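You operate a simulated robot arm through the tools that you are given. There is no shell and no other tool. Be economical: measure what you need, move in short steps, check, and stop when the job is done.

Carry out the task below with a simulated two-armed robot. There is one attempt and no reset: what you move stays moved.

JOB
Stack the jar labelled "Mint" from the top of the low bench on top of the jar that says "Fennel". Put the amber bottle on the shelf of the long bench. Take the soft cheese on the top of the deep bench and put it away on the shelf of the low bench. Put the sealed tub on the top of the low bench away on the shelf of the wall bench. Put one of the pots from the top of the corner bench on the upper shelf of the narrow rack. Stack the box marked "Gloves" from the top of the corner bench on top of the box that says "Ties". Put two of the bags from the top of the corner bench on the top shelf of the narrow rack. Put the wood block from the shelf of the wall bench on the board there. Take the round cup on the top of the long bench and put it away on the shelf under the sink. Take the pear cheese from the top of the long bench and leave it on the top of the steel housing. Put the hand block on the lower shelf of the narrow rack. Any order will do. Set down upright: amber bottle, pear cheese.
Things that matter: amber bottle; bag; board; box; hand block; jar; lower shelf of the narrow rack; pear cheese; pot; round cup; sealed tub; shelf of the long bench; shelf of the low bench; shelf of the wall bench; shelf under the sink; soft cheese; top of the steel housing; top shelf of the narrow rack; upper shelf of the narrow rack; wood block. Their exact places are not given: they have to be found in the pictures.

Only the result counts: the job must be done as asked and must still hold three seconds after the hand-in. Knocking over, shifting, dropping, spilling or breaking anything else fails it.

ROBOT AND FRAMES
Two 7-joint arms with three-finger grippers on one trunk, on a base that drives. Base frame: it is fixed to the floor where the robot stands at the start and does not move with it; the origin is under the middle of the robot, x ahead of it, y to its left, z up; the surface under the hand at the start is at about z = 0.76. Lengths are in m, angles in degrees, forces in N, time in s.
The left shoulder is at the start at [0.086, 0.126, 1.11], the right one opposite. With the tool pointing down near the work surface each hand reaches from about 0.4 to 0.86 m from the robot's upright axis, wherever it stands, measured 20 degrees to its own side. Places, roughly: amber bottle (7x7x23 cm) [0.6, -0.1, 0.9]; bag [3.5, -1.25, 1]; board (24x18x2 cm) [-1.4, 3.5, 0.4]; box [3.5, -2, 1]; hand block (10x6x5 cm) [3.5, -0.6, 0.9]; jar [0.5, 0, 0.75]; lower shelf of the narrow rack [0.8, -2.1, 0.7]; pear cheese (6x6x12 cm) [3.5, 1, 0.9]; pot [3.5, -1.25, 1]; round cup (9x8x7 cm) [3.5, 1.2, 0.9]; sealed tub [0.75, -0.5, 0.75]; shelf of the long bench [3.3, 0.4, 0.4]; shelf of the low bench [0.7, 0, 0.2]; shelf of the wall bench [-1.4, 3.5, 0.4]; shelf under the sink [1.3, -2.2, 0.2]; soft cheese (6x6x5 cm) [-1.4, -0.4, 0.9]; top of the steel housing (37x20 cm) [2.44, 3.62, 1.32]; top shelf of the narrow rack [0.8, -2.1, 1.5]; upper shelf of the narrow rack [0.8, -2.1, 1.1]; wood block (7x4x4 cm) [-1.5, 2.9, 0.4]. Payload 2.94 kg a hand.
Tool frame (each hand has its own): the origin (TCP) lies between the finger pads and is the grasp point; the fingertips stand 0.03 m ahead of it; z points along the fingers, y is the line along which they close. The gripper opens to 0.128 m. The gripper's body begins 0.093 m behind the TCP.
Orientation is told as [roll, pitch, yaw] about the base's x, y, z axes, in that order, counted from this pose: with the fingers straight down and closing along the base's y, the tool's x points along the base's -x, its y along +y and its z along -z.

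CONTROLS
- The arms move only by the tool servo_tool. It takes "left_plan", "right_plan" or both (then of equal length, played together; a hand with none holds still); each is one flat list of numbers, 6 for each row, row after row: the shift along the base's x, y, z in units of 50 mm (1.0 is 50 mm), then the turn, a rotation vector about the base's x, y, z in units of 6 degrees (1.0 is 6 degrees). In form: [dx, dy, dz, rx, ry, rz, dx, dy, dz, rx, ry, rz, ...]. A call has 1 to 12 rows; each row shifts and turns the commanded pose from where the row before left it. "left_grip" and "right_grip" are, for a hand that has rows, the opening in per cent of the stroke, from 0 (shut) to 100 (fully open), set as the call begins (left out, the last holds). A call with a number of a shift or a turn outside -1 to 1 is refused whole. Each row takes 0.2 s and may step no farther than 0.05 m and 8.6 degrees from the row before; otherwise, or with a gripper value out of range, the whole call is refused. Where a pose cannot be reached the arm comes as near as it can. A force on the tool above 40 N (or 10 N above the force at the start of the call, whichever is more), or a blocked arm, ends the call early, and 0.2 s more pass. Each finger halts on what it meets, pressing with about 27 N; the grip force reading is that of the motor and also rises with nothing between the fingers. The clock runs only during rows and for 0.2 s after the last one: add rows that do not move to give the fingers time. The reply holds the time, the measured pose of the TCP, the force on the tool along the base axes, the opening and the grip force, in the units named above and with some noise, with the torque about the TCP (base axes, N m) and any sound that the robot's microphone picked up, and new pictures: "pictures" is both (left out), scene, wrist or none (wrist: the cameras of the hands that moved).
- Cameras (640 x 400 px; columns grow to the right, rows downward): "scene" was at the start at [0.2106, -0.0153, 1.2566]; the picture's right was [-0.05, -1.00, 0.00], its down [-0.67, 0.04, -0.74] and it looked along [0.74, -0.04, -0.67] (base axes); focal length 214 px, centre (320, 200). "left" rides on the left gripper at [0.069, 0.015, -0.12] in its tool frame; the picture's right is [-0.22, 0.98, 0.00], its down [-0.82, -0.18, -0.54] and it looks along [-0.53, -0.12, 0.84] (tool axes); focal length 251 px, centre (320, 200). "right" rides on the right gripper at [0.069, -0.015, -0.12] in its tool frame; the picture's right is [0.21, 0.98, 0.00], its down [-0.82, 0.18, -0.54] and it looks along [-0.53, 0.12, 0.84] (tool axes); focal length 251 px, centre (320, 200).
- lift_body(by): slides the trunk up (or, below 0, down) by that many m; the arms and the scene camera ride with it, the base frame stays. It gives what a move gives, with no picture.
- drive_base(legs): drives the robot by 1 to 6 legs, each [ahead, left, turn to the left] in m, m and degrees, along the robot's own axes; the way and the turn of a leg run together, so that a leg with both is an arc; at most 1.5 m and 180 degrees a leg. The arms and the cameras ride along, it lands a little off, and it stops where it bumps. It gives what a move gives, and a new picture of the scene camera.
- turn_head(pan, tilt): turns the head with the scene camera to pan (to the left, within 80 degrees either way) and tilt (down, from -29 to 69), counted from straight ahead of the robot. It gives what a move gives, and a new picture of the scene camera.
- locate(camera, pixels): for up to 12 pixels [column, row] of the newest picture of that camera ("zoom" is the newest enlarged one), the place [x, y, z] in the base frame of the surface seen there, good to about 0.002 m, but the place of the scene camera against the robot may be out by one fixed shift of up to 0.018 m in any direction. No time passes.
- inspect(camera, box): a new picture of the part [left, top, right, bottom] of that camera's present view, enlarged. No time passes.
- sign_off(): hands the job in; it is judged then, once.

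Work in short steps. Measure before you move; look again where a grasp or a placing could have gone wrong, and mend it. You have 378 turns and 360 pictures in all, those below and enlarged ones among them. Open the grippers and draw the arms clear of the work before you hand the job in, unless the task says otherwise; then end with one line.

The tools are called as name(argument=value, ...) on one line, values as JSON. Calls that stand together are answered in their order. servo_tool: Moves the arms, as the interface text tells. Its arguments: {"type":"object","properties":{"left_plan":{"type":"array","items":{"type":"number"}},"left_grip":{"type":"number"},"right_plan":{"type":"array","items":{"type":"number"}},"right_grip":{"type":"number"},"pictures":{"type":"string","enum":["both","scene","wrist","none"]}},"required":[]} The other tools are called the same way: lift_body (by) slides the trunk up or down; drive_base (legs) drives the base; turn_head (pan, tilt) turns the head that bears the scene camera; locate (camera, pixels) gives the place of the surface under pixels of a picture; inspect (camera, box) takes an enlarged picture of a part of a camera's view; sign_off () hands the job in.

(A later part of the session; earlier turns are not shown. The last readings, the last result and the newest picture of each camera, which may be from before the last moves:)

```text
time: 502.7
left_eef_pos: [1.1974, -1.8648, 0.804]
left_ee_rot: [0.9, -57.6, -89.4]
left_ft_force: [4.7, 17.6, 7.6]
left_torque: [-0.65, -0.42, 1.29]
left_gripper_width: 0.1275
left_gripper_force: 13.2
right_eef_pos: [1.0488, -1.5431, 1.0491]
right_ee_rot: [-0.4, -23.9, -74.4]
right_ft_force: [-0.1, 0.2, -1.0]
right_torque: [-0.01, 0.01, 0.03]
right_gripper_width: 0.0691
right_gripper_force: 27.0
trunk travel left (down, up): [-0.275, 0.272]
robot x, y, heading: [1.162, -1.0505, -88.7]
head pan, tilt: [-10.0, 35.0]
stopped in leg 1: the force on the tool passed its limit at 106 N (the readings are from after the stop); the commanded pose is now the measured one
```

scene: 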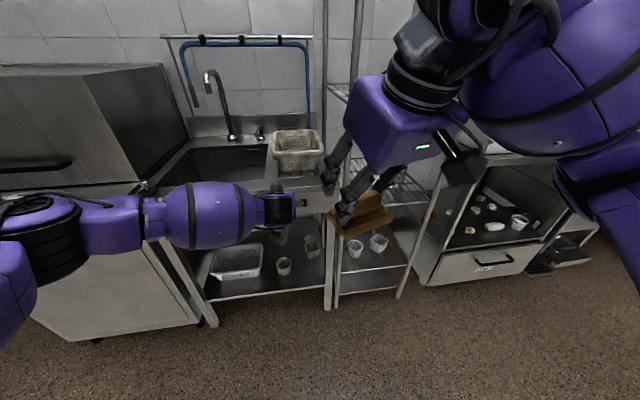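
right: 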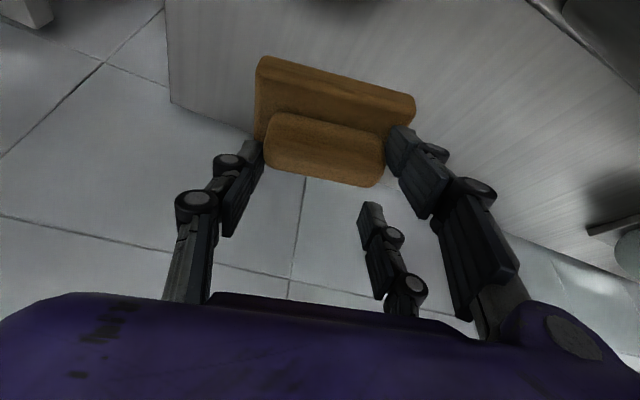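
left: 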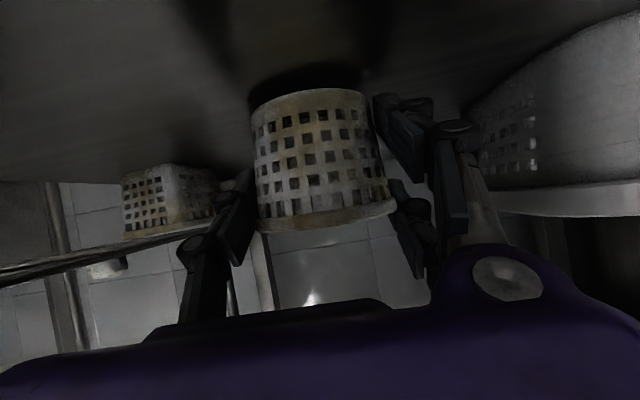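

The left fingers bumped the sink front. Back off, raise/retract the left hand properly.

drive_base(legs=[[-0.08, 0, 0]])

servo_tool(left_plan=[0, 0.5, 0.6, 0, 0, 0, 0, 0.5, 0.7, 0, 0, 0, 0, 0.4, 0.8, 0, 0, 0, 0, 0.3, 0.9, 0, 0, 0, 0, 0, 0.9, 0, 0, 0, 0, 0, 0.9, 0, 0, 0, 0, 0, 0.9, 0, 0, 0], right_plan=[0, 0, 0, 0, 0, -0.8, 0, 0, 0, 0, 0, -0.8, 0, 0, 0, 0, 0, -0.7, 0, 0, 0, 0, 0, 0, 0, 0, 0, 0, 0, 0, 0, 0, 0, 0, 0, 0, 0, 0, 0, 0, 0, 0], left_grip=70, pictures="none")

drive_base(legs=[[0.2, -0.15, -1]])

```text
time: 503.9
left_eef_pos: [1.1924, -1.794, 0.8025]
left_ee_rot: [0.6, -57.3, -90.0]
left_ft_force: [0.4, 0.3, -0.6]
left_torque: [-0.03, -0.01, -0.03]
left_gripper_width: 0.1087
left_gripper_force: 0.1
right_eef_pos: [1.0493, -1.471, 1.0472]
right_ee_rot: [-0.5, -23.7, -75.0]
right_ft_force: [0.3, 0.1, -1.5]
right_torque: [0.06, 0.06, -0.03]
right_gripper_width: 0.0689
right_gripper_force: 26.6
trunk travel left (down, up): [-0.275, 0.272]
robot x, y, heading: [1.1646, -0.9789, -89.4]
head pan, tilt: [-10.0, 35.0]
stopped in leg 1: the robot was blocked; the commanded pose is now the measured one
```

scene: 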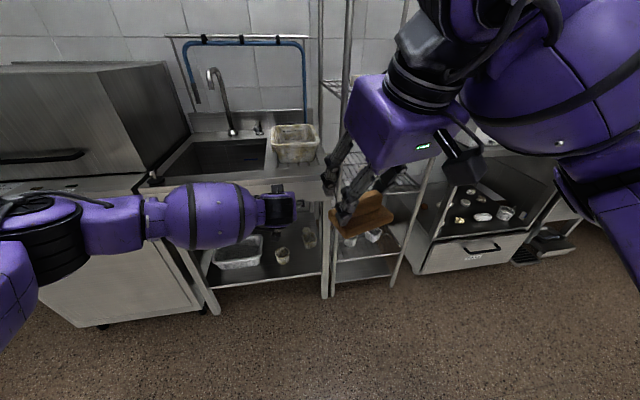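

```text
time: 505.4
left_eef_pos: [1.1892, -1.7059, 1.0846]
left_ee_rot: [0.8, -57.4, -90.2]
left_ft_force: [-0.4, -0.7, 0.7]
left_torque: [0.02, 0.02, 0.01]
left_gripper_width: 0.0897
left_gripper_force: 0.1
right_eef_pos: [1.0486, -1.4702, 1.048]
right_ee_rot: [-0.5, -23.9, -88.8]
right_ft_force: [-0.3, 0.6, -1.3]
right_torque: [0.0, -0.01, -0.01]
right_gripper_width: 0.0691
right_gripper_force: 26.6
trunk travel left (down, up): [-0.275, 0.272]
robot x, y, heading: [1.1673, -0.9795, -88.9]
head pan, tilt: [-10.0, 35.0]
```

```text
time: 507.5
left_eef_pos: [1.0226, -1.9069, 1.0849]
left_ee_rot: [0.8, -57.4, -91.2]
left_ft_force: [2.3, 4.4, -3.3]
left_torque: [0.04, -0.17, -0.17]
left_gripper_width: 0.0908
left_gripper_force: 0.1
right_eef_pos: [0.8856, -1.6678, 1.0469]
right_ee_rot: [-0.6, -23.9, -89.7]
right_ft_force: [0.2, -0.2, -1.2]
right_torque: [0.01, -0.02, -0.02]
right_gripper_width: 0.0686
right_gripper_force: 26.8
trunk travel left (down, up): [-0.275, 0.272]
robot x, y, heading: [1.0142, -1.1769, -90.1]
head pan, tilt: [-10.0, 35.0]
```

scene: 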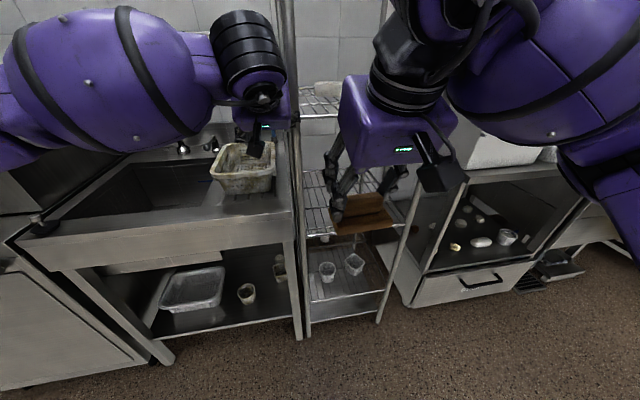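

The left hand brushes the rack post; move it back and to the left.

servo_tool(left_plan=[0.2, 0.8, 0, 0, 0, 0, 0.4, 0.8, 0.2, 0, 0, 0, 0.6, 0.6, 0.3, 0, 0, 0, 0.8, 0.3, 0.3, 0, 0, 0], pictures="scene")

locate(camera="scene", pixels=[[300, 170], [315, 190], [320, 220], [345, 235], [330, 195], [410, 200], [390, 240], [318, 100], [305, 260], [325, 170]])

```text
time: 508.5
left_eef_pos: [1.1276, -1.7803, 1.1289]
left_ee_rot: [0.7, -57.4, -91.2]
left_ft_force: [0.3, -0.2, 0.2]
left_torque: [-0.02, 0.02, -0.01]
left_gripper_width: 0.0899
left_gripper_force: 0.0
right_eef_pos: [0.8874, -1.668, 1.0481]
right_ee_rot: [-0.6, -24.0, -89.6]
right_ft_force: [0.2, 0.6, -1.1]
right_torque: [0.02, 0.02, 0.01]
right_gripper_width: 0.0688
right_gripper_force: 26.6
trunk travel left (down, up): [-0.275, 0.272]
robot x, y, heading: [1.0123, -1.1789, -90.3]
head pan, tilt: [-10.0, 35.0]
```

scene: 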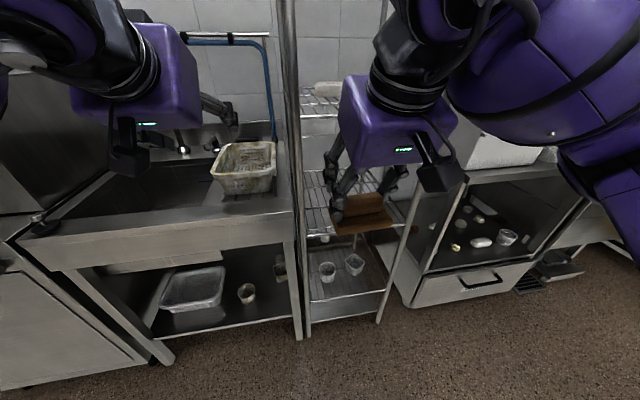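

```text
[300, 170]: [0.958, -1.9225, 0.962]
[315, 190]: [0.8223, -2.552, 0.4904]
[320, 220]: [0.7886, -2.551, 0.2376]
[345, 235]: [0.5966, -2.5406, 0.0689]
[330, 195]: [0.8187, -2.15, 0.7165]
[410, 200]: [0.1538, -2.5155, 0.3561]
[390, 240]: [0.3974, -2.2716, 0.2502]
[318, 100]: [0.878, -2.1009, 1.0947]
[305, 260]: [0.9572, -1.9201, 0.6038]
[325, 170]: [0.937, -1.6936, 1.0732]
```

servo_tool(right_plan=[-0.3, 0, -0.9, 0, 0, 0, -0.4, 0, -0.9, 0, 0, 0, -0.4, 0, -0.9, 0, 0, 0, -0.4, -0.3, -0.9, 0, 0, 0, -0.2, -0.8, -0.2, 0, 0, 0, 0, -0.9, 0, 0, 0, 0, 0, -0.9, 0, 0, 0, 0, 0, 0, 0, 0, 0, 0], pictures="both")

```text
refused: row 4 steps farther than a row can; nothing moved
```

servo_tool(right_plan=[-0.3, 0, -0.9, 0, 0, 0, -0.35, 0, -0.9, 0, 0, 0, -0.35, 0, -0.9, 0, 0, 0, -0.35, -0.2, -0.85, 0, 0, 0, -0.2, -0.8, -0.2, 0, 0, 0, -0.2, -0.9, 0, 0, 0, 0, 0, -0.9, 0, 0, 0, 0, 0, 0, 0, 0, 0, 0], pictures="both")

```text
time: 510.3
left_eef_pos: [1.1266, -1.7799, 1.1282]
left_ee_rot: [0.7, -57.3, -91.1]
left_ft_force: [0.4, -0.1, -0.2]
left_torque: [-0.01, -0.03, 0.04]
left_gripper_width: 0.0897
left_gripper_force: 0.0
right_eef_pos: [0.7964, -1.8121, 0.8569]
right_ee_rot: [-0.6, -23.9, -89.7]
right_ft_force: [-1.0, 0.3, -1.5]
right_torque: [-0.02, 0.03, -0.01]
right_gripper_width: 0.0689
right_gripper_force: 26.5
trunk travel left (down, up): [-0.275, 0.272]
robot x, y, heading: [1.0112, -1.1799, -89.9]
head pan, tilt: [-10.0, 35.0]
```

scene: 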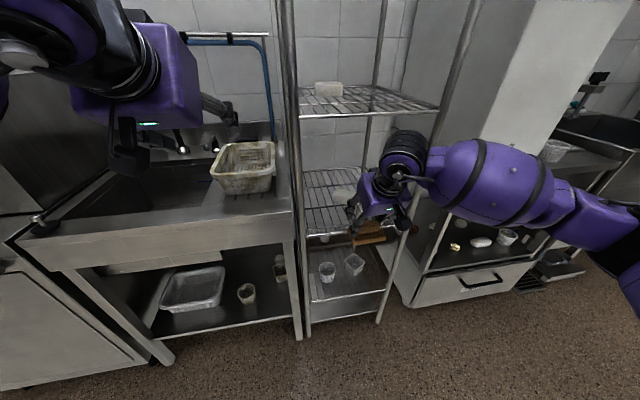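
right: 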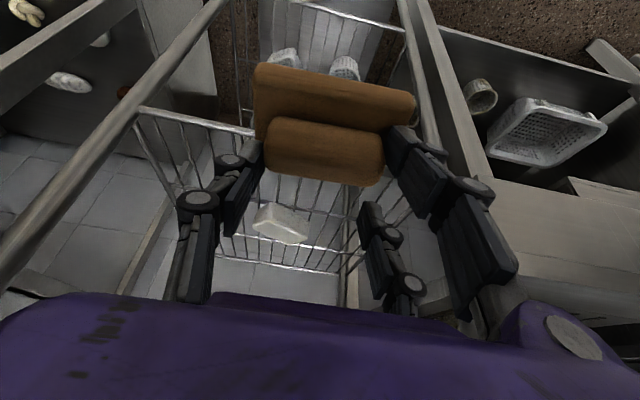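

locate(camera="right", pixels=[[280, 215], [258, 215], [307, 235], [150, 110], [240, 130], [430, 130], [300, 262], [350, 190], [130, 130], [420, 80], [225, 240]])

locate(camera="scene", pixels=[[330, 90], [340, 98], [370, 100], [400, 105], [300, 115], [436, 110], [330, 198], [345, 190], [310, 110]])

```text
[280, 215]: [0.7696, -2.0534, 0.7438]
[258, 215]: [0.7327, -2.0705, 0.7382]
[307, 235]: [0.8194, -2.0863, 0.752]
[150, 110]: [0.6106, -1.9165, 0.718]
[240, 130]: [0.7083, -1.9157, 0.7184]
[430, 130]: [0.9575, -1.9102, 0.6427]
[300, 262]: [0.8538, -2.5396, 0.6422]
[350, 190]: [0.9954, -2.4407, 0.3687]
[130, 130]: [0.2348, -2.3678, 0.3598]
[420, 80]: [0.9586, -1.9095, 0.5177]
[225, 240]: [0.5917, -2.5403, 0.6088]
```

```text
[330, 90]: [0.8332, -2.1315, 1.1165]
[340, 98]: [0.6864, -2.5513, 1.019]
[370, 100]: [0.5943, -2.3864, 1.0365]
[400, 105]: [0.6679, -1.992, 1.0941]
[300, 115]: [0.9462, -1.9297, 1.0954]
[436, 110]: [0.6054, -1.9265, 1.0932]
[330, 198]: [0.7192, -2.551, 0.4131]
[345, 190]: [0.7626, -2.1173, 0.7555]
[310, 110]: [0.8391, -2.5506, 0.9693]
```

Shelf z≈0.718, white item's front at y≈−2.05. Place the block at ≈[0.80,−1.985].

servo_tool(right_plan=[0, -0.86, 0, 0, 0, 0, 0, -0.86, 0, 0, 0, 0, 0, -0.86, 0, 0, 0, 0, 0, -0.86, 0, 0, 0, 0, 0, 0, -0.6, 0, 0, 0, 0, 0, -0.6, 0, 0, 0, 0, 0, -0.2, 0, 0, 0, 0, 0, 0, 0, 0, 0], pictures="wrist")

servo_tool(right_plan=[0, 0, -0.08, 0, 0, 0, 0, 0, -0.08, 0, 0, 0, 0, 0, -0.08, 0, 0, 0, 0, 0, 0, 0, 0, 0], pictures="none")

```text
time: 512.1
left_eef_pos: [1.1262, -1.7816, 1.1275]
left_ee_rot: [0.8, -57.4, -91.1]
left_ft_force: [0.2, 0.4, 0.0]
left_torque: [0.0, 0.01, -0.03]
left_gripper_width: 0.0898
left_gripper_force: 0.0
right_eef_pos: [0.7988, -1.9814, 0.7899]
right_ee_rot: [-0.5, -24.0, -89.7]
right_ft_force: [-0.2, -0.2, -1.0]
right_torque: [0.01, 0.01, -0.03]
right_gripper_width: 0.0687
right_gripper_force: 26.4
trunk travel left (down, up): [-0.275, 0.272]
robot x, y, heading: [1.0146, -1.1768, -90.1]
head pan, tilt: [-10.0, 35.0]
```

right: 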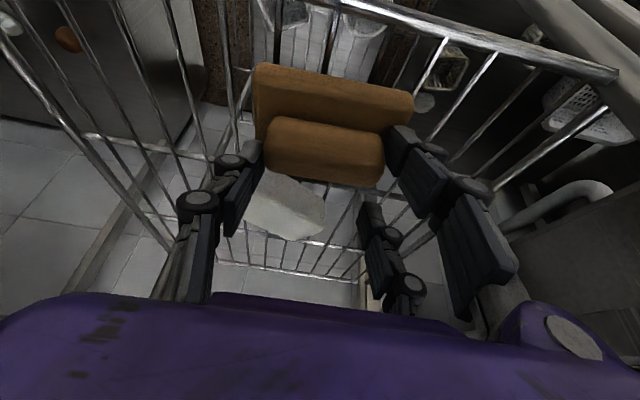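

```text
time: 513.1
left_eef_pos: [1.1258, -1.7814, 1.1278]
left_ee_rot: [0.7, -57.3, -91.2]
left_ft_force: [0.4, 1.2, 0.5]
left_torque: [0.01, -0.02, -0.03]
left_gripper_width: 0.0894
left_gripper_force: 0.1
right_eef_pos: [0.799, -1.9814, 0.7794]
right_ee_rot: [-0.4, -23.9, -89.7]
right_ft_force: [-0.3, -0.3, 1.6]
right_torque: [-0.13, -0.1, -0.01]
right_gripper_width: 0.0689
right_gripper_force: 26.9
trunk travel left (down, up): [-0.275, 0.272]
robot x, y, heading: [1.0128, -1.1757, -90.2]
head pan, tilt: [-10.0, 35.0]
```

servo_tool(right_plan=[0, 0, -0.08, 0, 0, 0, 0, 0, 0, 0, 0, 0], pictures="none")

servo_tool(right_plan=[0, 0, 0, 0, 0, 0, 0, 0, 0, 0, 0, 0, 0, 0, 0, 0, 0, 0], right_grip=78, pictures="none")

servo_tool(right_plan=[0, 0.2, 0.6, 0, 0, 0, 0, 0.4, 0.8, 0, 0, 0, 0, 0.6, 0.7, 0, 0, 0, 0, 0.9, 0, 0, 0, 0, 0, 0.9, 0, 0, 0, 0, 0, 0.9, 0, 0, 0, 0], pictures="both")

```text
time: 513.7
left_eef_pos: [1.1263, -1.7795, 1.1286]
left_ee_rot: [0.7, -57.5, -91.1]
left_ft_force: [-0.1, 0.7, 0.7]
left_torque: [0.01, 0.01, 0.03]
left_gripper_width: 0.0896
left_gripper_force: 0.0
right_eef_pos: [0.7977, -1.9807, 0.7778]
right_ee_rot: [-0.4, -24.1, -89.8]
right_ft_force: [-2.5, 2.2, 19.5]
right_torque: [0.48, -0.81, 0.09]
right_gripper_width: 0.069
right_gripper_force: 27.5
trunk travel left (down, up): [-0.275, 0.272]
robot x, y, heading: [1.0126, -1.1785, -90.1]
head pan, tilt: [-10.0, 35.0]
```

```text
time: 514.5
left_eef_pos: [1.1261, -1.7816, 1.1265]
left_ee_rot: [0.8, -57.3, -91.1]
left_ft_force: [0.1, -0.1, -0.1]
left_torque: [-0.01, 0.04, -0.02]
left_gripper_width: 0.0894
left_gripper_force: 0.1
right_eef_pos: [0.7991, -1.9799, 0.7733]
right_ee_rot: [-0.5, -23.7, -89.7]
right_ft_force: [-0.1, -0.5, -0.3]
right_torque: [-0.04, -0.02, 0.01]
right_gripper_width: 0.0997
right_gripper_force: 0.0
trunk travel left (down, up): [-0.275, 0.272]
robot x, y, heading: [1.0138, -1.1793, -90.2]
head pan, tilt: [-10.0, 35.0]
```

```text
time: 515.9
left_eef_pos: [1.1258, -1.7793, 1.1284]
left_ee_rot: [0.8, -57.3, -91.2]
left_ft_force: [0.4, 0.0, -0.6]
left_torque: [-0.01, 0.02, 0.04]
left_gripper_width: 0.0894
left_gripper_force: 0.0
right_eef_pos: [0.797, -1.7821, 0.8803]
right_ee_rot: [-0.5, -23.9, -89.7]
right_ft_force: [0.6, -0.1, 0.0]
right_torque: [-0.01, -0.02, -0.01]
right_gripper_width: 0.0999
right_gripper_force: 0.1
trunk travel left (down, up): [-0.275, 0.272]
robot x, y, heading: [1.0144, -1.1822, -90.2]
head pan, tilt: [-10.0, 35.0]
```

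scene: 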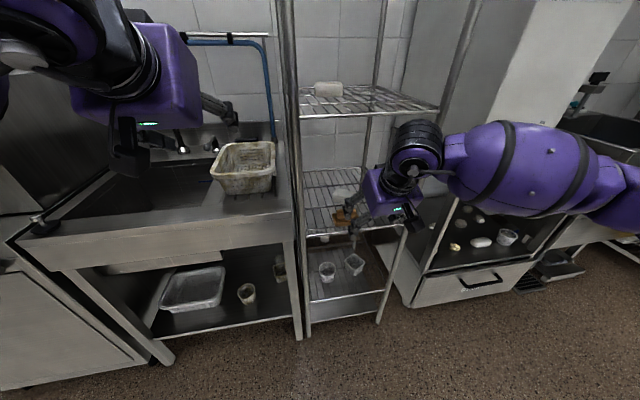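
right: 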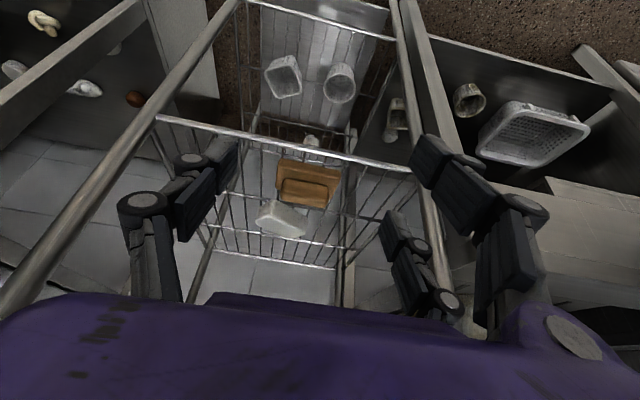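

Hand block is on the lower shelf. Raise/lean the right hand, then drive to the corner bench.

servo_tool(right_plan=[0, 0.2, 0.8, -0.95, 0, 0, 0, 0, 0.8, -0.95, 0, 0, 0, 0, 0.8, -0.95, 0, 0, 0, 0, 0.8, -0.95, 0, 0, 0, 0, 0.8, -0.95, 0, 0, 0, 0, 0.8, -0.95, 0, 0], pictures="none")

turn_head(pan=0, tilt=32)

drive_base(legs=[[0.0, 0.3, 0], [0, 0, 90], [0.93, 0.05, 0]])

```text
time: 517.3
left_eef_pos: [1.1277, -1.7804, 1.1285]
left_ee_rot: [0.7, -57.4, -91.1]
left_ft_force: [-0.2, 0.2, 0.6]
left_torque: [-0.01, 0.0, 0.01]
left_gripper_width: 0.0898
left_gripper_force: 0.1
right_eef_pos: [0.8008, -1.7775, 1.1223]
right_ee_rot: [-0.8, -58.1, -89.5]
right_ft_force: [-0.4, 0.6, -1.1]
right_torque: [0.03, 0.02, 0.02]
right_gripper_width: 0.1
right_gripper_force: 0.1
trunk travel left (down, up): [-0.275, 0.272]
robot x, y, heading: [1.0122, -1.1793, -89.8]
head pan, tilt: [-10.0, 35.0]
```

```text
time: 518.0
left_eef_pos: [1.1253, -1.7812, 1.1269]
left_ee_rot: [0.8, -57.2, -91.1]
left_ft_force: [0.3, -0.5, 0.5]
left_torque: [0.0, 0.03, 0.0]
left_gripper_width: 0.0894
left_gripper_force: 0.1
right_eef_pos: [0.8001, -1.7774, 1.1212]
right_ee_rot: [-0.7, -58.1, -89.5]
right_ft_force: [0.8, 0.1, -0.2]
right_torque: [-0.01, 0.04, -0.02]
right_gripper_width: 0.0997
right_gripper_force: 0.0
trunk travel left (down, up): [-0.275, 0.272]
robot x, y, heading: [1.0134, -1.1767, -90.2]
head pan, tilt: [0.0, 32.0]
```

scene: 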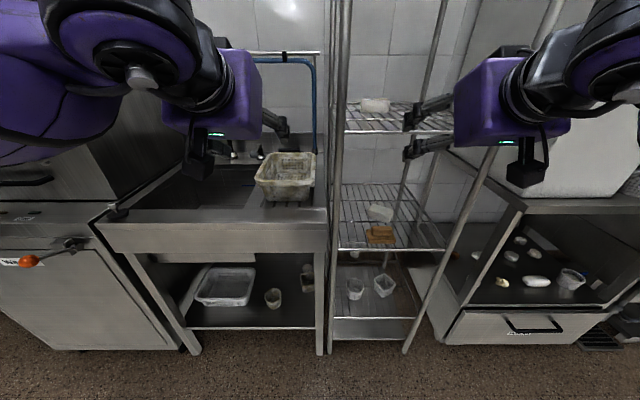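

```text
time: 529.5
left_eef_pos: [2.8463, -1.0228, 1.1276]
left_ee_rot: [0.8, -57.2, -1.1]
left_ft_force: [-0.1, 0.5, 0.2]
left_torque: [-0.01, -0.01, -0.01]
left_gripper_width: 0.0896
left_gripper_force: 0.2
right_eef_pos: [2.8431, -1.3481, 1.1216]
right_ee_rot: [-0.8, -58.0, 0.5]
right_ft_force: [0.5, -0.3, -0.7]
right_torque: [0.0, 0.0, -0.02]
right_gripper_width: 0.0996
right_gripper_force: 0.0
trunk travel left (down, up): [-0.275, 0.272]
robot x, y, heading: [2.2427, -1.1325, -0.3]
head pan, tilt: [0.0, 32.0]
```

scene: 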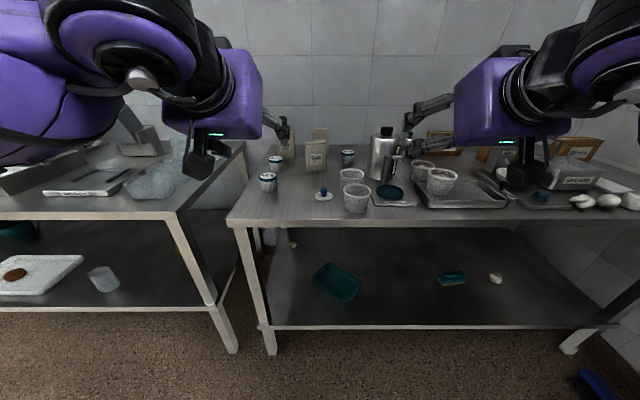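

inspect(camera="scene", box=[230, 110, 640, 250])

drive_base(legs=[[0.05, -0.7, 0]])

```text
1.56 times, centred on (435, 180) of scene
```

zoom: 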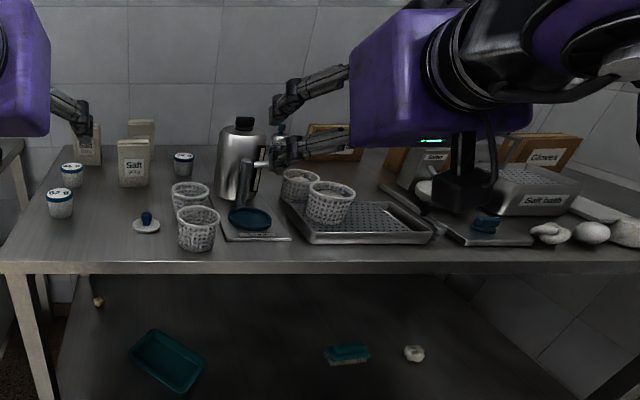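

```text
time: 534.9
left_eef_pos: [2.8895, -1.6333, 1.1263]
left_ee_rot: [0.7, -57.3, -1.5]
left_ft_force: [0.6, 0.1, 0.4]
left_torque: [0.0, 0.0, -0.02]
left_gripper_width: 0.0896
left_gripper_force: 0.0
right_eef_pos: [2.8843, -1.9594, 1.1228]
right_ee_rot: [-1.0, -58.1, 0.2]
right_ft_force: [-0.8, 0.4, -0.2]
right_torque: [0.03, -0.01, -0.02]
right_gripper_width: 0.0997
right_gripper_force: 0.1
trunk travel left (down, up): [-0.275, 0.272]
robot x, y, heading: [2.2842, -1.7439, -0.9]
head pan, tilt: [0.0, 32.0]
stopped in leg 1: the robot was blocked; the commanded pose is now the measured one
```

scene: 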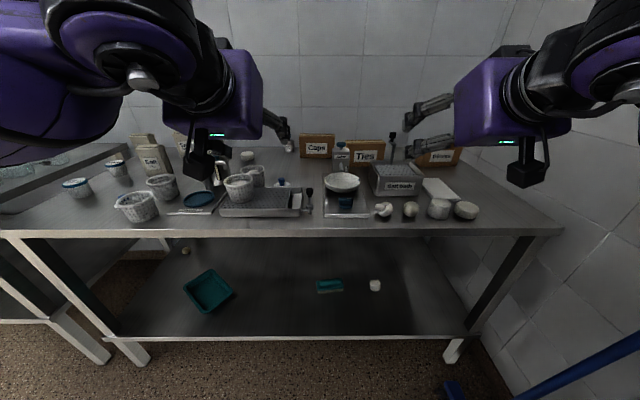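

locate(camera="scene", pixels=[[365, 147], [348, 143], [383, 144], [443, 150], [420, 155], [462, 150], [440, 163], [365, 160], [397, 170], [392, 138], [342, 150], [440, 232]])

inspect(camera="scene", box=[290, 110, 500, 240])

```text
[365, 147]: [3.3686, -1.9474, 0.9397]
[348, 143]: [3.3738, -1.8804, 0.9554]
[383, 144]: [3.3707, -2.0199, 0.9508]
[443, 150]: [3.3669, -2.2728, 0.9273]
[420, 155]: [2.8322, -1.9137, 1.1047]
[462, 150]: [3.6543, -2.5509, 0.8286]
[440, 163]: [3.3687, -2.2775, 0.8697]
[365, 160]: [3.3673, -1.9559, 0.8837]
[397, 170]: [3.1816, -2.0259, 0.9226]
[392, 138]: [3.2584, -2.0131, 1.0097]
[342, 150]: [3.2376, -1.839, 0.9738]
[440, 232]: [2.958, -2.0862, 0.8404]
```

```text
3.05 times, centred on (395, 175) of scene
```

zoom: 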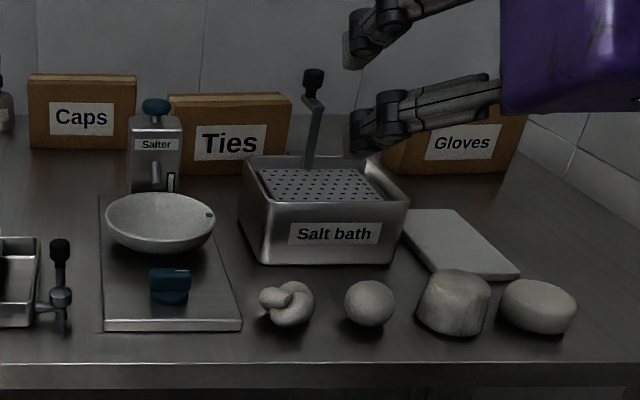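

Ties ≈[3.41,−1.95], Gloves ≈[3.41,−2.27]. Move in (past the washer corner) and turn the right hand tool-down with fingers front/back.

drive_base(legs=[[0.28, 0, 0.9], [0, -0.32, 0]])

servo_tool(right_plan=[0.2, -0.2, 0.3, 0.554, 0.554, -1, 0.2, -0.2, 0.3, 0.554, 0.554, -1, 0.2, -0.2, 0.3, 0.554, 0.554, -1, 0.2, -0.2, 0.2, 0.554, 0.554, -1, 0.2, 0, 0, 0.554, 0.554, -1, 0.2, 0, 0, 0.554, 0.554, -1, 0, 0, 0, 0.554, 0.554, -1, 0, 0, 0, 0.554, 0.554, -1, 0, 0, 0, 0.554, 0.554, -1, 0, 0, 0, 0.554, 0.554, -1, 0, 0, 0, 0.554, 0.554, -1, 0, 0, 0, 0.554, 0.554, -1], right_grip=100, pictures="none")

servo_tool(right_plan=[0.3, 0, 0, 0.554, 0.554, -1, 0.3, 0, 0, 0.3, 0.3, -0.6, 0, 0, 0, 0, 0, 0], pictures="both")

```text
time: 538.4
left_eef_pos: [3.1757, -1.7522, 1.1268]
left_ee_rot: [-0.2, -57.2, -1.4]
left_ft_force: [0.1, -0.8, 0.8]
left_torque: [0.0, 0.03, 0.06]
left_gripper_width: 0.0895
left_gripper_force: 0.1
right_eef_pos: [3.1664, -2.0799, 1.1241]
right_ee_rot: [-1.7, -58.2, 0.3]
right_ft_force: [-0.9, 0.2, 0.3]
right_torque: [0.01, 0.0, 0.03]
right_gripper_width: 0.0998
right_gripper_force: 0.0
trunk travel left (down, up): [-0.275, 0.272]
robot x, y, heading: [2.5706, -1.8634, -1.1]
head pan, tilt: [0.0, 32.0]
stopped in leg 2: the robot was blocked; the commanded pose is now the measured one
```

scene: 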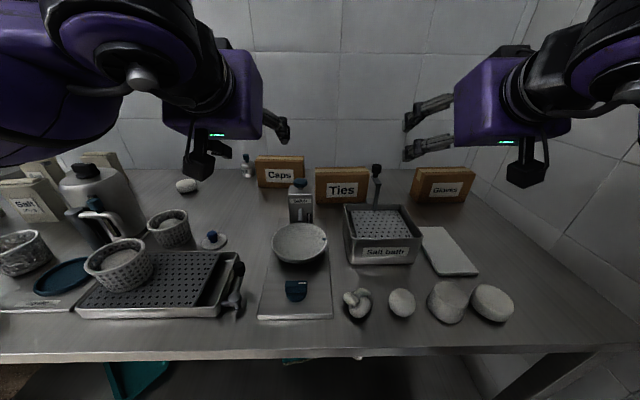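

```text
time: 541.0
left_eef_pos: [3.1751, -1.748, 1.1259]
left_ee_rot: [-0.7, -57.2, -0.8]
left_ft_force: [1.5, -0.5, 0.2]
left_torque: [-0.01, -0.03, 0.04]
left_gripper_width: 0.0896
left_gripper_force: 0.2
right_eef_pos: [3.2279, -2.113, 1.1811]
right_ee_rot: [3.7, -6.6, -81.1]
right_ft_force: [-0.9, 0.0, -1.5]
right_torque: [0.03, -0.01, -0.01]
right_gripper_width: 0.1282
right_gripper_force: 0.1
trunk travel left (down, up): [-0.275, 0.272]
robot x, y, heading: [2.5708, -1.8701, -1.1]
head pan, tilt: [0.0, 32.0]
```

```text
time: 541.8
left_eef_pos: [3.1737, -1.7478, 1.1259]
left_ee_rot: [-0.6, -57.3, -0.8]
left_ft_force: [0.0, -0.1, 0.5]
left_torque: [0.01, 0.01, -0.06]
left_gripper_width: 0.0897
left_gripper_force: 0.1
right_eef_pos: [3.2591, -2.1135, 1.1804]
right_ee_rot: [-0.8, -1.2, -90.4]
right_ft_force: [-0.7, 0.4, 0.0]
right_torque: [0.0, 0.03, 0.03]
right_gripper_width: 0.1276
right_gripper_force: 0.0
trunk travel left (down, up): [-0.275, 0.272]
robot x, y, heading: [2.5699, -1.8692, -1.0]
head pan, tilt: [0.0, 32.0]
```

scene: 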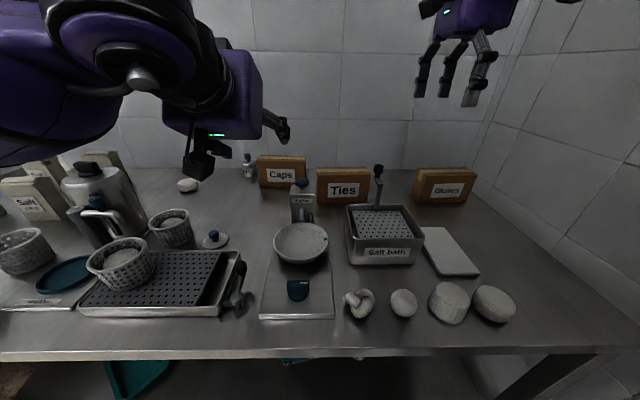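
right: 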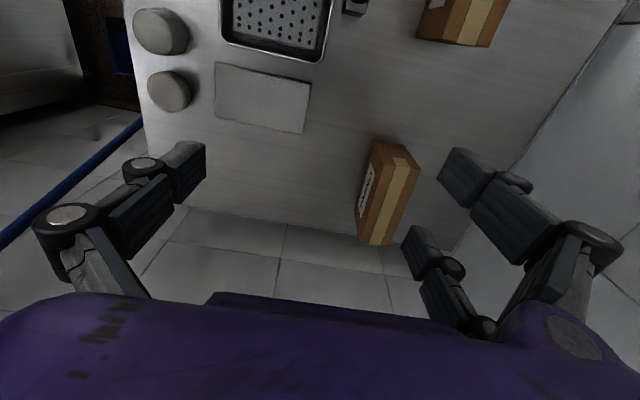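

locate(camera="right", pixels=[[382, 146], [419, 163], [370, 240], [391, 243], [400, 190], [430, 35], [465, 42], [495, 42], [510, 5], [425, 5]])

locate(camera="scene", pixels=[[322, 172], [364, 172], [318, 168], [368, 168], [343, 169], [418, 170], [470, 172], [444, 170]])

```text
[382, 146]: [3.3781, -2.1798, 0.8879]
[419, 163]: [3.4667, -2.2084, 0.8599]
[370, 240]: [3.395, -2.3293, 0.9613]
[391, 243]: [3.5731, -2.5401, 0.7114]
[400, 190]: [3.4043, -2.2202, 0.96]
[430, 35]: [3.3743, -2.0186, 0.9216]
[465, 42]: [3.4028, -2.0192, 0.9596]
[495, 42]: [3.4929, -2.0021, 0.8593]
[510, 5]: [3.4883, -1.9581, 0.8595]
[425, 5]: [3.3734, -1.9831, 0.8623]
```

```text
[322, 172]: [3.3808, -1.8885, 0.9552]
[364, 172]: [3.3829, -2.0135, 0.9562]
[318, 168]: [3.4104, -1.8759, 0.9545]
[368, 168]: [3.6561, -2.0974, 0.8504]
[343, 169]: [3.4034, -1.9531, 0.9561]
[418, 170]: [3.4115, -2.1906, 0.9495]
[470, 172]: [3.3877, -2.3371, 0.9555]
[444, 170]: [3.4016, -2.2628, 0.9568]
```

Boxes' tops at z 0.961, about 15×6 cm. Move closer and put the right hand above Gloves.

drive_base(legs=[[0.08, 0, 1]])

servo_tool(right_plan=[0.3, -0.75, -0.4, 0, 0, -0.3, 0.3, -0.75, -0.4, 0, 0, -0.3, 0.3, -0.75, -0.4, 0, 0, 0, 0.3, -0.75, -0.4, 0, 0, 0, 0, 0, 0, 0, 0, 0], right_grip=85, pictures="wrist")

```text
time: 542.8
left_eef_pos: [3.2559, -1.7514, 1.1258]
left_ee_rot: [1.0, -57.1, -0.9]
left_ft_force: [1.1, -0.3, -0.4]
left_torque: [0.0, -0.01, 0.01]
left_gripper_width: 0.0895
left_gripper_force: 0.0
right_eef_pos: [3.3482, -2.1156, 1.1749]
right_ee_rot: [-0.8, -0.2, -89.2]
right_ft_force: [1.4, 0.2, 0.2]
right_torque: [0.05, 0.09, 0.01]
right_gripper_width: 0.1279
right_gripper_force: 0.1
trunk travel left (down, up): [-0.275, 0.272]
robot x, y, heading: [2.6513, -1.8681, -0.0]
head pan, tilt: [0.0, 32.0]
```

scene: 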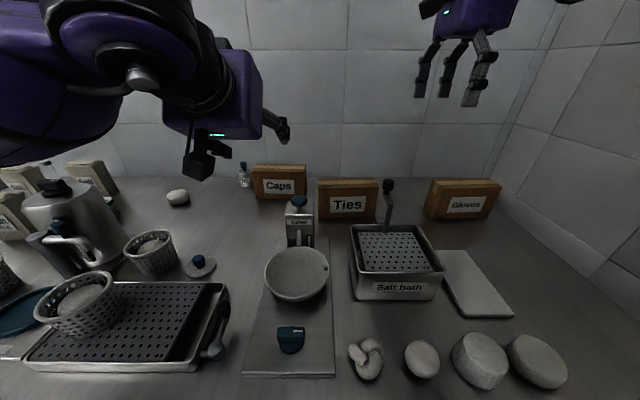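

```text
time: 544.0
left_eef_pos: [3.2535, -1.75, 1.1267]
left_ee_rot: [0.7, -57.4, -0.8]
left_ft_force: [0.2, 0.6, 1.4]
left_torque: [-0.01, -0.03, -0.02]
left_gripper_width: 0.0897
left_gripper_force: 0.0
right_eef_pos: [3.398, -2.2657, 1.0927]
right_ee_rot: [-0.7, -0.3, -92.7]
right_ft_force: [-0.2, 0.4, -0.1]
right_torque: [-0.02, -0.05, 0.03]
right_gripper_width: 0.1087
right_gripper_force: 0.0
right hand out of reach, approached as far as the arm can: row 4
trunk travel left (down, up): [-0.275, 0.272]
robot x, y, heading: [2.6478, -1.8693, 0.2]
head pan, tilt: [0.0, 32.0]
```

right: 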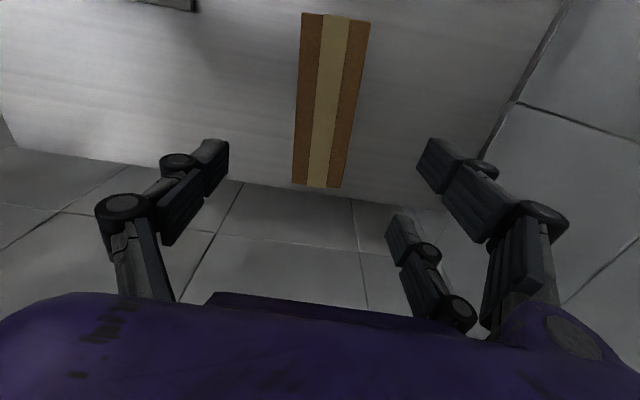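

locate(camera="right", pixels=[[303, 20], [368, 25], [294, 183], [341, 186], [325, 100], [310, 100], [345, 100]])

```text
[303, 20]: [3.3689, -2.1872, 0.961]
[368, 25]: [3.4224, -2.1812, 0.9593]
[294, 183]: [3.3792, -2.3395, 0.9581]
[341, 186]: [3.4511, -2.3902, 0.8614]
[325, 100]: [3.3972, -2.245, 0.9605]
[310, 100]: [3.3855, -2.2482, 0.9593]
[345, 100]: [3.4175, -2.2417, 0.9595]
```

servo_tool(right_plan=[0.06, 0.06, -0.7, 0, 0, 0.55, 0, 0, -0.85, 0, 0, 0.55, 0, 0, -0.9, 0, 0, 0, 0, 0, -0.9, 0, 0, 0, 0, 0, 0, 0, 0, 0], pictures="none")

servo_tool(right_plan=[0, 0, 0, 0, 0, 0, 0, 0, 0, 0, 0, 0, 0, 0, 0, 0, 0, 0], right_grip=0, pictures="none")

servo_tool(right_plan=[0, 0, 0.15, 0, 0, 0, 0, 0, 0.3, 0, 0, 0, 0, 0, 0.5, 0, 0, 0, 0, 0, 0.6, 0, 0, 0, 0, 0, 0.6, 0, 0, 0, 0, 0, 0, 0, 0, 0], pictures="both")

```text
time: 545.2
left_eef_pos: [3.2543, -1.7512, 1.1259]
left_ee_rot: [0.8, -57.4, -0.8]
left_ft_force: [0.0, 1.2, -0.4]
left_torque: [-0.01, -0.01, -0.03]
left_gripper_width: 0.0894
left_gripper_force: 0.1
right_eef_pos: [3.3985, -2.2629, 0.9274]
right_ee_rot: [-0.7, -0.3, -86.1]
right_ft_force: [0.1, -0.3, 0.4]
right_torque: [-0.01, 0.02, 0.04]
right_gripper_width: 0.1087
right_gripper_force: 0.1
trunk travel left (down, up): [-0.275, 0.272]
robot x, y, heading: [2.6535, -1.8708, 0.1]
head pan, tilt: [0.0, 32.0]
```

```text
time: 546.0
left_eef_pos: [3.2551, -1.7503, 1.127]
left_ee_rot: [0.9, -57.4, -0.8]
left_ft_force: [-0.2, -0.3, 0.4]
left_torque: [0.0, -0.01, 0.01]
left_gripper_width: 0.0898
left_gripper_force: 0.0
right_eef_pos: [3.3994, -2.2635, 0.9276]
right_ee_rot: [-0.8, -0.4, -86.2]
right_ft_force: [0.3, -0.2, 0.2]
right_torque: [0.06, -0.03, -0.13]
right_gripper_width: 0.0573
right_gripper_force: 26.8
trunk travel left (down, up): [-0.275, 0.272]
robot x, y, heading: [2.65, -1.8693, 0.2]
head pan, tilt: [0.0, 32.0]
```

```text
time: 547.4
left_eef_pos: [3.2537, -1.7516, 1.1271]
left_ee_rot: [0.9, -57.2, -0.9]
left_ft_force: [0.0, 0.5, -0.3]
left_torque: [0.01, 0.0, -0.01]
left_gripper_width: 0.0892
left_gripper_force: 0.1
right_eef_pos: [3.3989, -2.2623, 1.0328]
right_ee_rot: [-0.8, -0.4, -86.2]
right_ft_force: [0.0, 0.1, -2.1]
right_torque: [0.02, -0.01, 0.0]
right_gripper_width: 0.0576
right_gripper_force: 27.0
trunk travel left (down, up): [-0.275, 0.272]
robot x, y, heading: [2.6523, -1.8705, 0.2]
head pan, tilt: [0.0, 32.0]
```

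scene: 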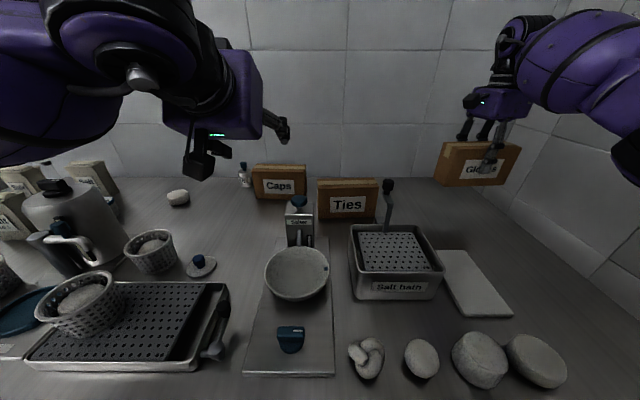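
right: 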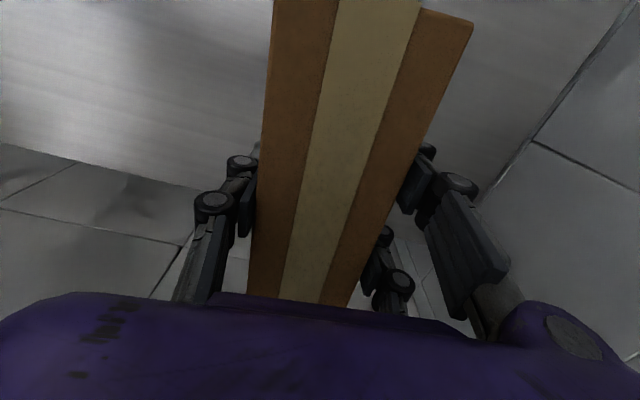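

Gloves held. Carry it over Ties (centre ≈[3.402,−1.945]) while moving the left hand aside.

servo_tool(right_plan=[0, 0, 0.9, 0, 0, -0.3, 0, 0.3, 0.2, 0, 0, -0.33, 0, 0.9, 0, 0, 0, 0, 0, 0.9, 0, 0, 0, 0, 0, 0.95, 0, 0, 0, 0, 0, 0.95, 0, 0, 0, 0, 0, 0.95, 0, 0, 0, 0, 0.06, 0.95, 0, 0, 0, 0, 0, 0.46, 0, 0, 0, 0, 0, 0, 0, 0, 0, 0], left_plan=[-0.5, 0.5, 0, 0, 0, 0, -0.5, 0.5, 0, 0, 0, 0, 0, 0.5, 0, 0, 0, 0, 0, 0.5, 0, 0, 0, 0, 0, 0.5, 0, 0, 0, 0, 0, 0, 0, 0, 0, 0, 0, 0, 0, 0, 0, 0, 0, 0, 0, 0, 0, 0, 0, 0, 0, 0, 0, 0, 0, 0, 0, 0, 0, 0], pictures="both")

inspect(camera="scene", box=[280, 110, 430, 240])

```text
time: 549.6
left_eef_pos: [3.2024, -1.626, 1.1251]
left_ee_rot: [0.9, -57.3, -0.9]
left_ft_force: [0.9, 0.4, -0.5]
left_torque: [0.03, 0.0, -0.05]
left_gripper_width: 0.0896
left_gripper_force: 0.1
right_eef_pos: [3.4034, -1.9448, 1.0879]
right_ee_rot: [-0.8, -0.3, -90.0]
right_ft_force: [-0.1, -0.4, -2.1]
right_torque: [0.0, -0.02, 0.04]
right_gripper_width: 0.0576
right_gripper_force: 26.9
trunk travel left (down, up): [-0.275, 0.272]
robot x, y, heading: [2.6525, -1.8655, 0.1]
head pan, tilt: [0.0, 32.0]
```

scene: 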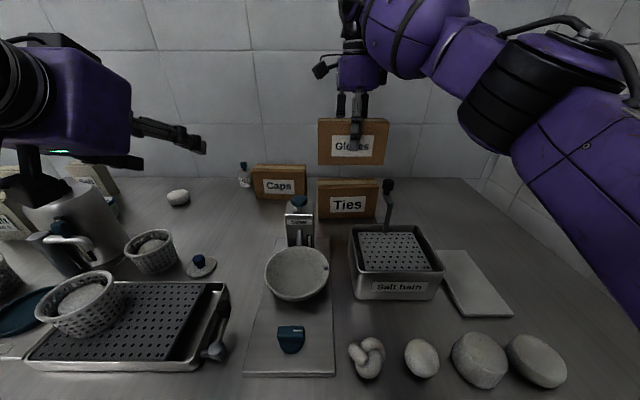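
right: 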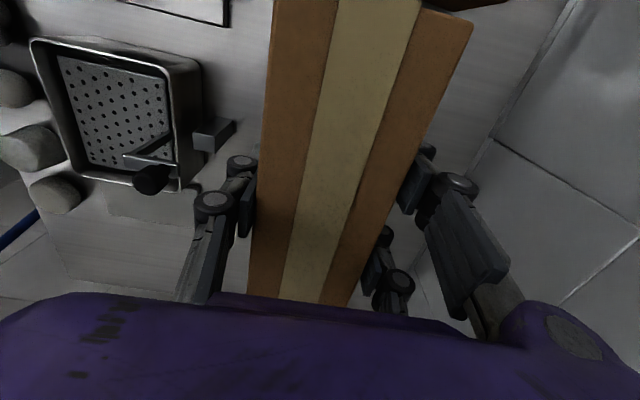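
left: 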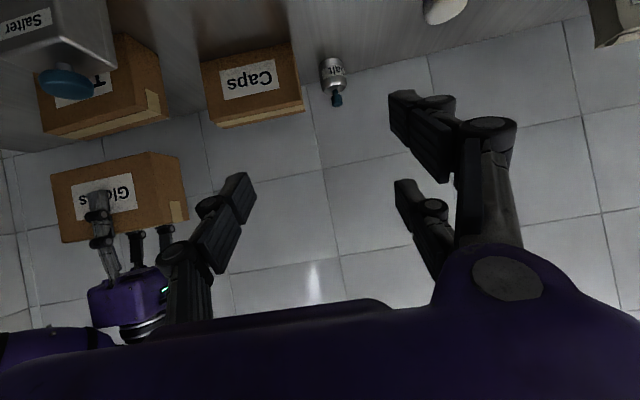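

```text
3.08 times, centred on (355, 175) of scene
```

zoom: 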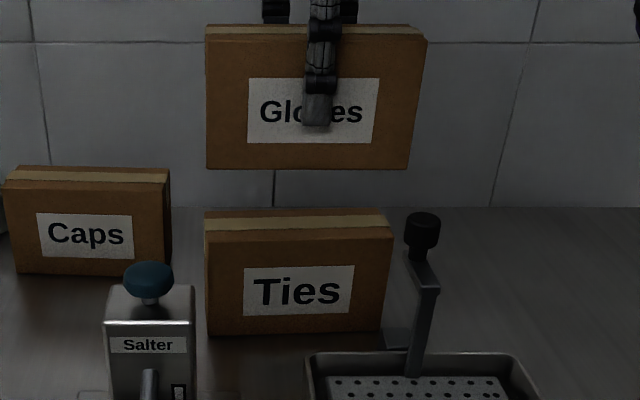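

Well aligned. Lower onto Ties.

servo_tool(right_plan=[0, 0, -0.6, 0, 0, 0, 0, 0, -0.4, 0, 0, 0, 0, 0, -0.12, 0, 0, 0, 0, 0, -0.06, 0, 0, 0, 0, 0, -0.06, 0, 0, 0, 0, 0, 0, 0, 0, 0], pictures="scene")

```text
time: 551.0
left_eef_pos: [3.2022, -1.6262, 1.1256]
left_ee_rot: [0.9, -57.3, -0.9]
left_ft_force: [-0.1, 0.8, -0.6]
left_torque: [0.01, -0.02, -0.01]
left_gripper_width: 0.0897
left_gripper_force: 0.1
right_eef_pos: [3.4028, -1.9446, 1.0283]
right_ee_rot: [-0.8, -0.4, -89.9]
right_ft_force: [-0.2, 0.0, -3.0]
right_torque: [-0.01, -0.01, 0.0]
right_gripper_width: 0.0578
right_gripper_force: 27.1
trunk travel left (down, up): [-0.275, 0.272]
robot x, y, heading: [2.6488, -1.8693, 0.2]
head pan, tilt: [0.0, 32.0]
```

scene: 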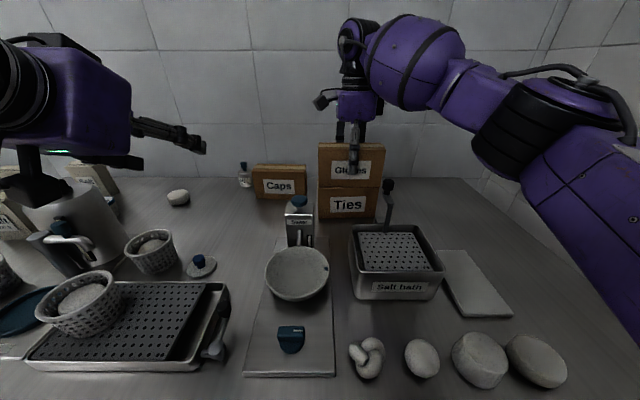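

servo_tool(right_plan=[0, 0, -0.06, 0, 0, 0, 0, 0, -0.06, 0, 0, 0, 0, 0, 0, 0, 0, 0], pictures="none")

servo_tool(right_plan=[0, 0, 0, 0, 0, 0, 0, 0, 0, 0, 0, 0, 0, 0, 0, 0, 0, 0], right_grip=75, pictures="none")

servo_tool(right_plan=[0, 0, 0.5, 0, 0, 0, 0, 0, 0.9, 0, 0, 0, 0, 0, 0.9, 0, 0, 0, -0.5, 0, 0.5, 0, 0, 0, -0.9, 0, 0, 0, 0, 0, -0.9, 0, 0, 0, 0, 0, -0.9, 0, 0, 0, 0, 0], pictures="scene")

```text
time: 551.8
left_eef_pos: [3.2009, -1.6261, 1.1268]
left_ee_rot: [0.9, -57.4, -0.9]
left_ft_force: [0.2, 0.4, 1.2]
left_torque: [-0.02, 0.0, 0.0]
left_gripper_width: 0.0895
left_gripper_force: 0.0
right_eef_pos: [3.4014, -1.9456, 1.0256]
right_ee_rot: [-0.5, -0.3, -90.1]
right_ft_force: [6.1, -0.3, 26.0]
right_torque: [0.05, -0.25, -0.05]
right_gripper_width: 0.0579
right_gripper_force: 26.6
trunk travel left (down, up): [-0.275, 0.272]
robot x, y, heading: [2.6522, -1.8656, -0.0]
head pan, tilt: [0.0, 32.0]
```

```text
time: 552.6
left_eef_pos: [3.2031, -1.6273, 1.1256]
left_ee_rot: [0.9, -57.3, -0.9]
left_ft_force: [0.1, 0.5, -0.8]
left_torque: [0.02, -0.01, 0.01]
left_gripper_width: 0.0897
left_gripper_force: 0.0
right_eef_pos: [3.4009, -1.9448, 1.0221]
right_ee_rot: [-0.8, -0.3, -89.9]
right_ft_force: [0.5, 0.6, 0.7]
right_torque: [0.0, -0.02, 0.04]
right_gripper_width: 0.0959
right_gripper_force: 0.0
trunk travel left (down, up): [-0.275, 0.272]
robot x, y, heading: [2.6506, -1.8666, 0.5]
head pan, tilt: [0.0, 32.0]
```

```text
time: 554.2
left_eef_pos: [3.2021, -1.6269, 1.1258]
left_ee_rot: [0.8, -57.3, -1.0]
left_ft_force: [-0.3, -0.5, -0.8]
left_torque: [0.01, -0.02, 0.01]
left_gripper_width: 0.0895
left_gripper_force: 0.1
right_eef_pos: [3.2427, -1.9477, 1.1599]
right_ee_rot: [-0.8, -0.2, -90.0]
right_ft_force: [0.3, -0.4, 0.4]
right_torque: [0.02, -0.02, 0.02]
right_gripper_width: 0.0959
right_gripper_force: 0.1
trunk travel left (down, up): [-0.275, 0.272]
robot x, y, heading: [2.6488, -1.8686, 0.2]
head pan, tilt: [0.0, 32.0]
```

scene: 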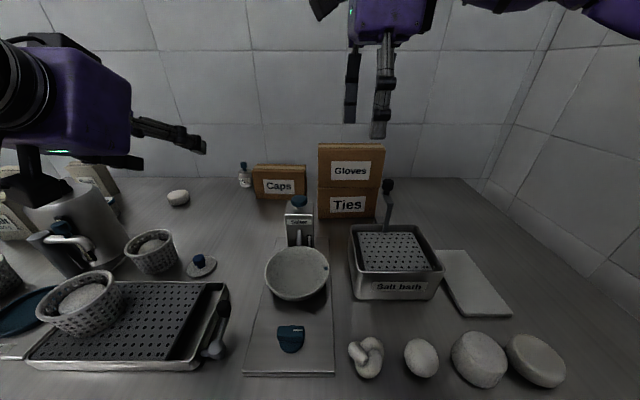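

Gloves is stacked on Ties. Move left to the salt bags.

drive_base(legs=[[-0.3, 0, 0], [0, 0.8, 0], [0.2, 0, 0]])

inspect(camera="scene", box=[140, 120, 460, 320])

```text
time: 555.5
left_eef_pos: [3.1348, -1.6244, 1.1217]
left_ee_rot: [0.8, -56.9, -0.8]
left_ft_force: [0.5, -0.1, -0.2]
left_torque: [-0.02, -0.03, -0.01]
left_gripper_width: 0.0893
left_gripper_force: 0.0
right_eef_pos: [3.1752, -1.9464, 1.1573]
right_ee_rot: [-1.0, -0.2, -89.7]
right_ft_force: [0.1, -0.6, 0.3]
right_torque: [-0.01, 0.0, -0.01]
right_gripper_width: 0.0961
right_gripper_force: 0.0
trunk travel left (down, up): [-0.275, 0.272]
robot x, y, heading: [2.5763, -1.8697, 0.4]
head pan, tilt: [0.0, 32.0]
stopped in leg 1: the robot was blocked; the commanded pose is now the measured one
```

scene: 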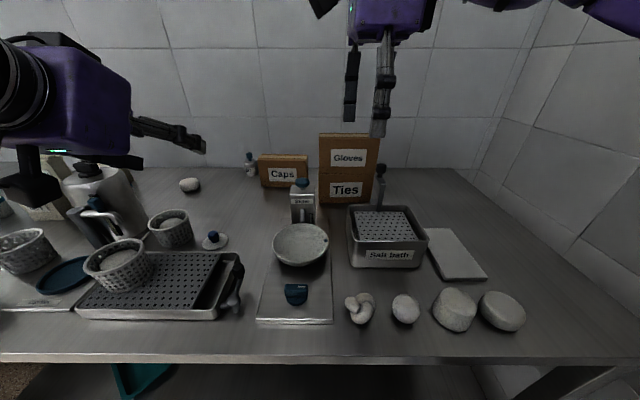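

```text
2.00 times, centred on (300, 220) of scene
```

zoom: 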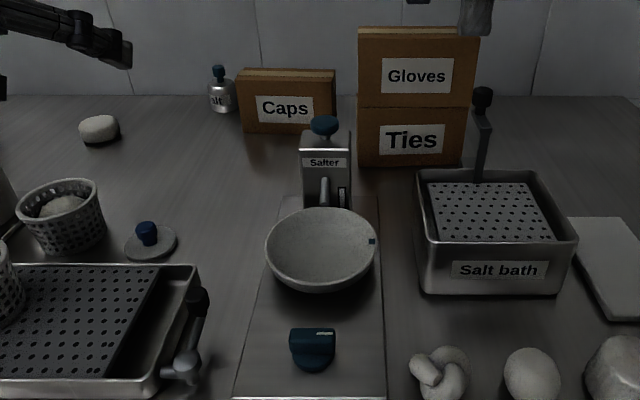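

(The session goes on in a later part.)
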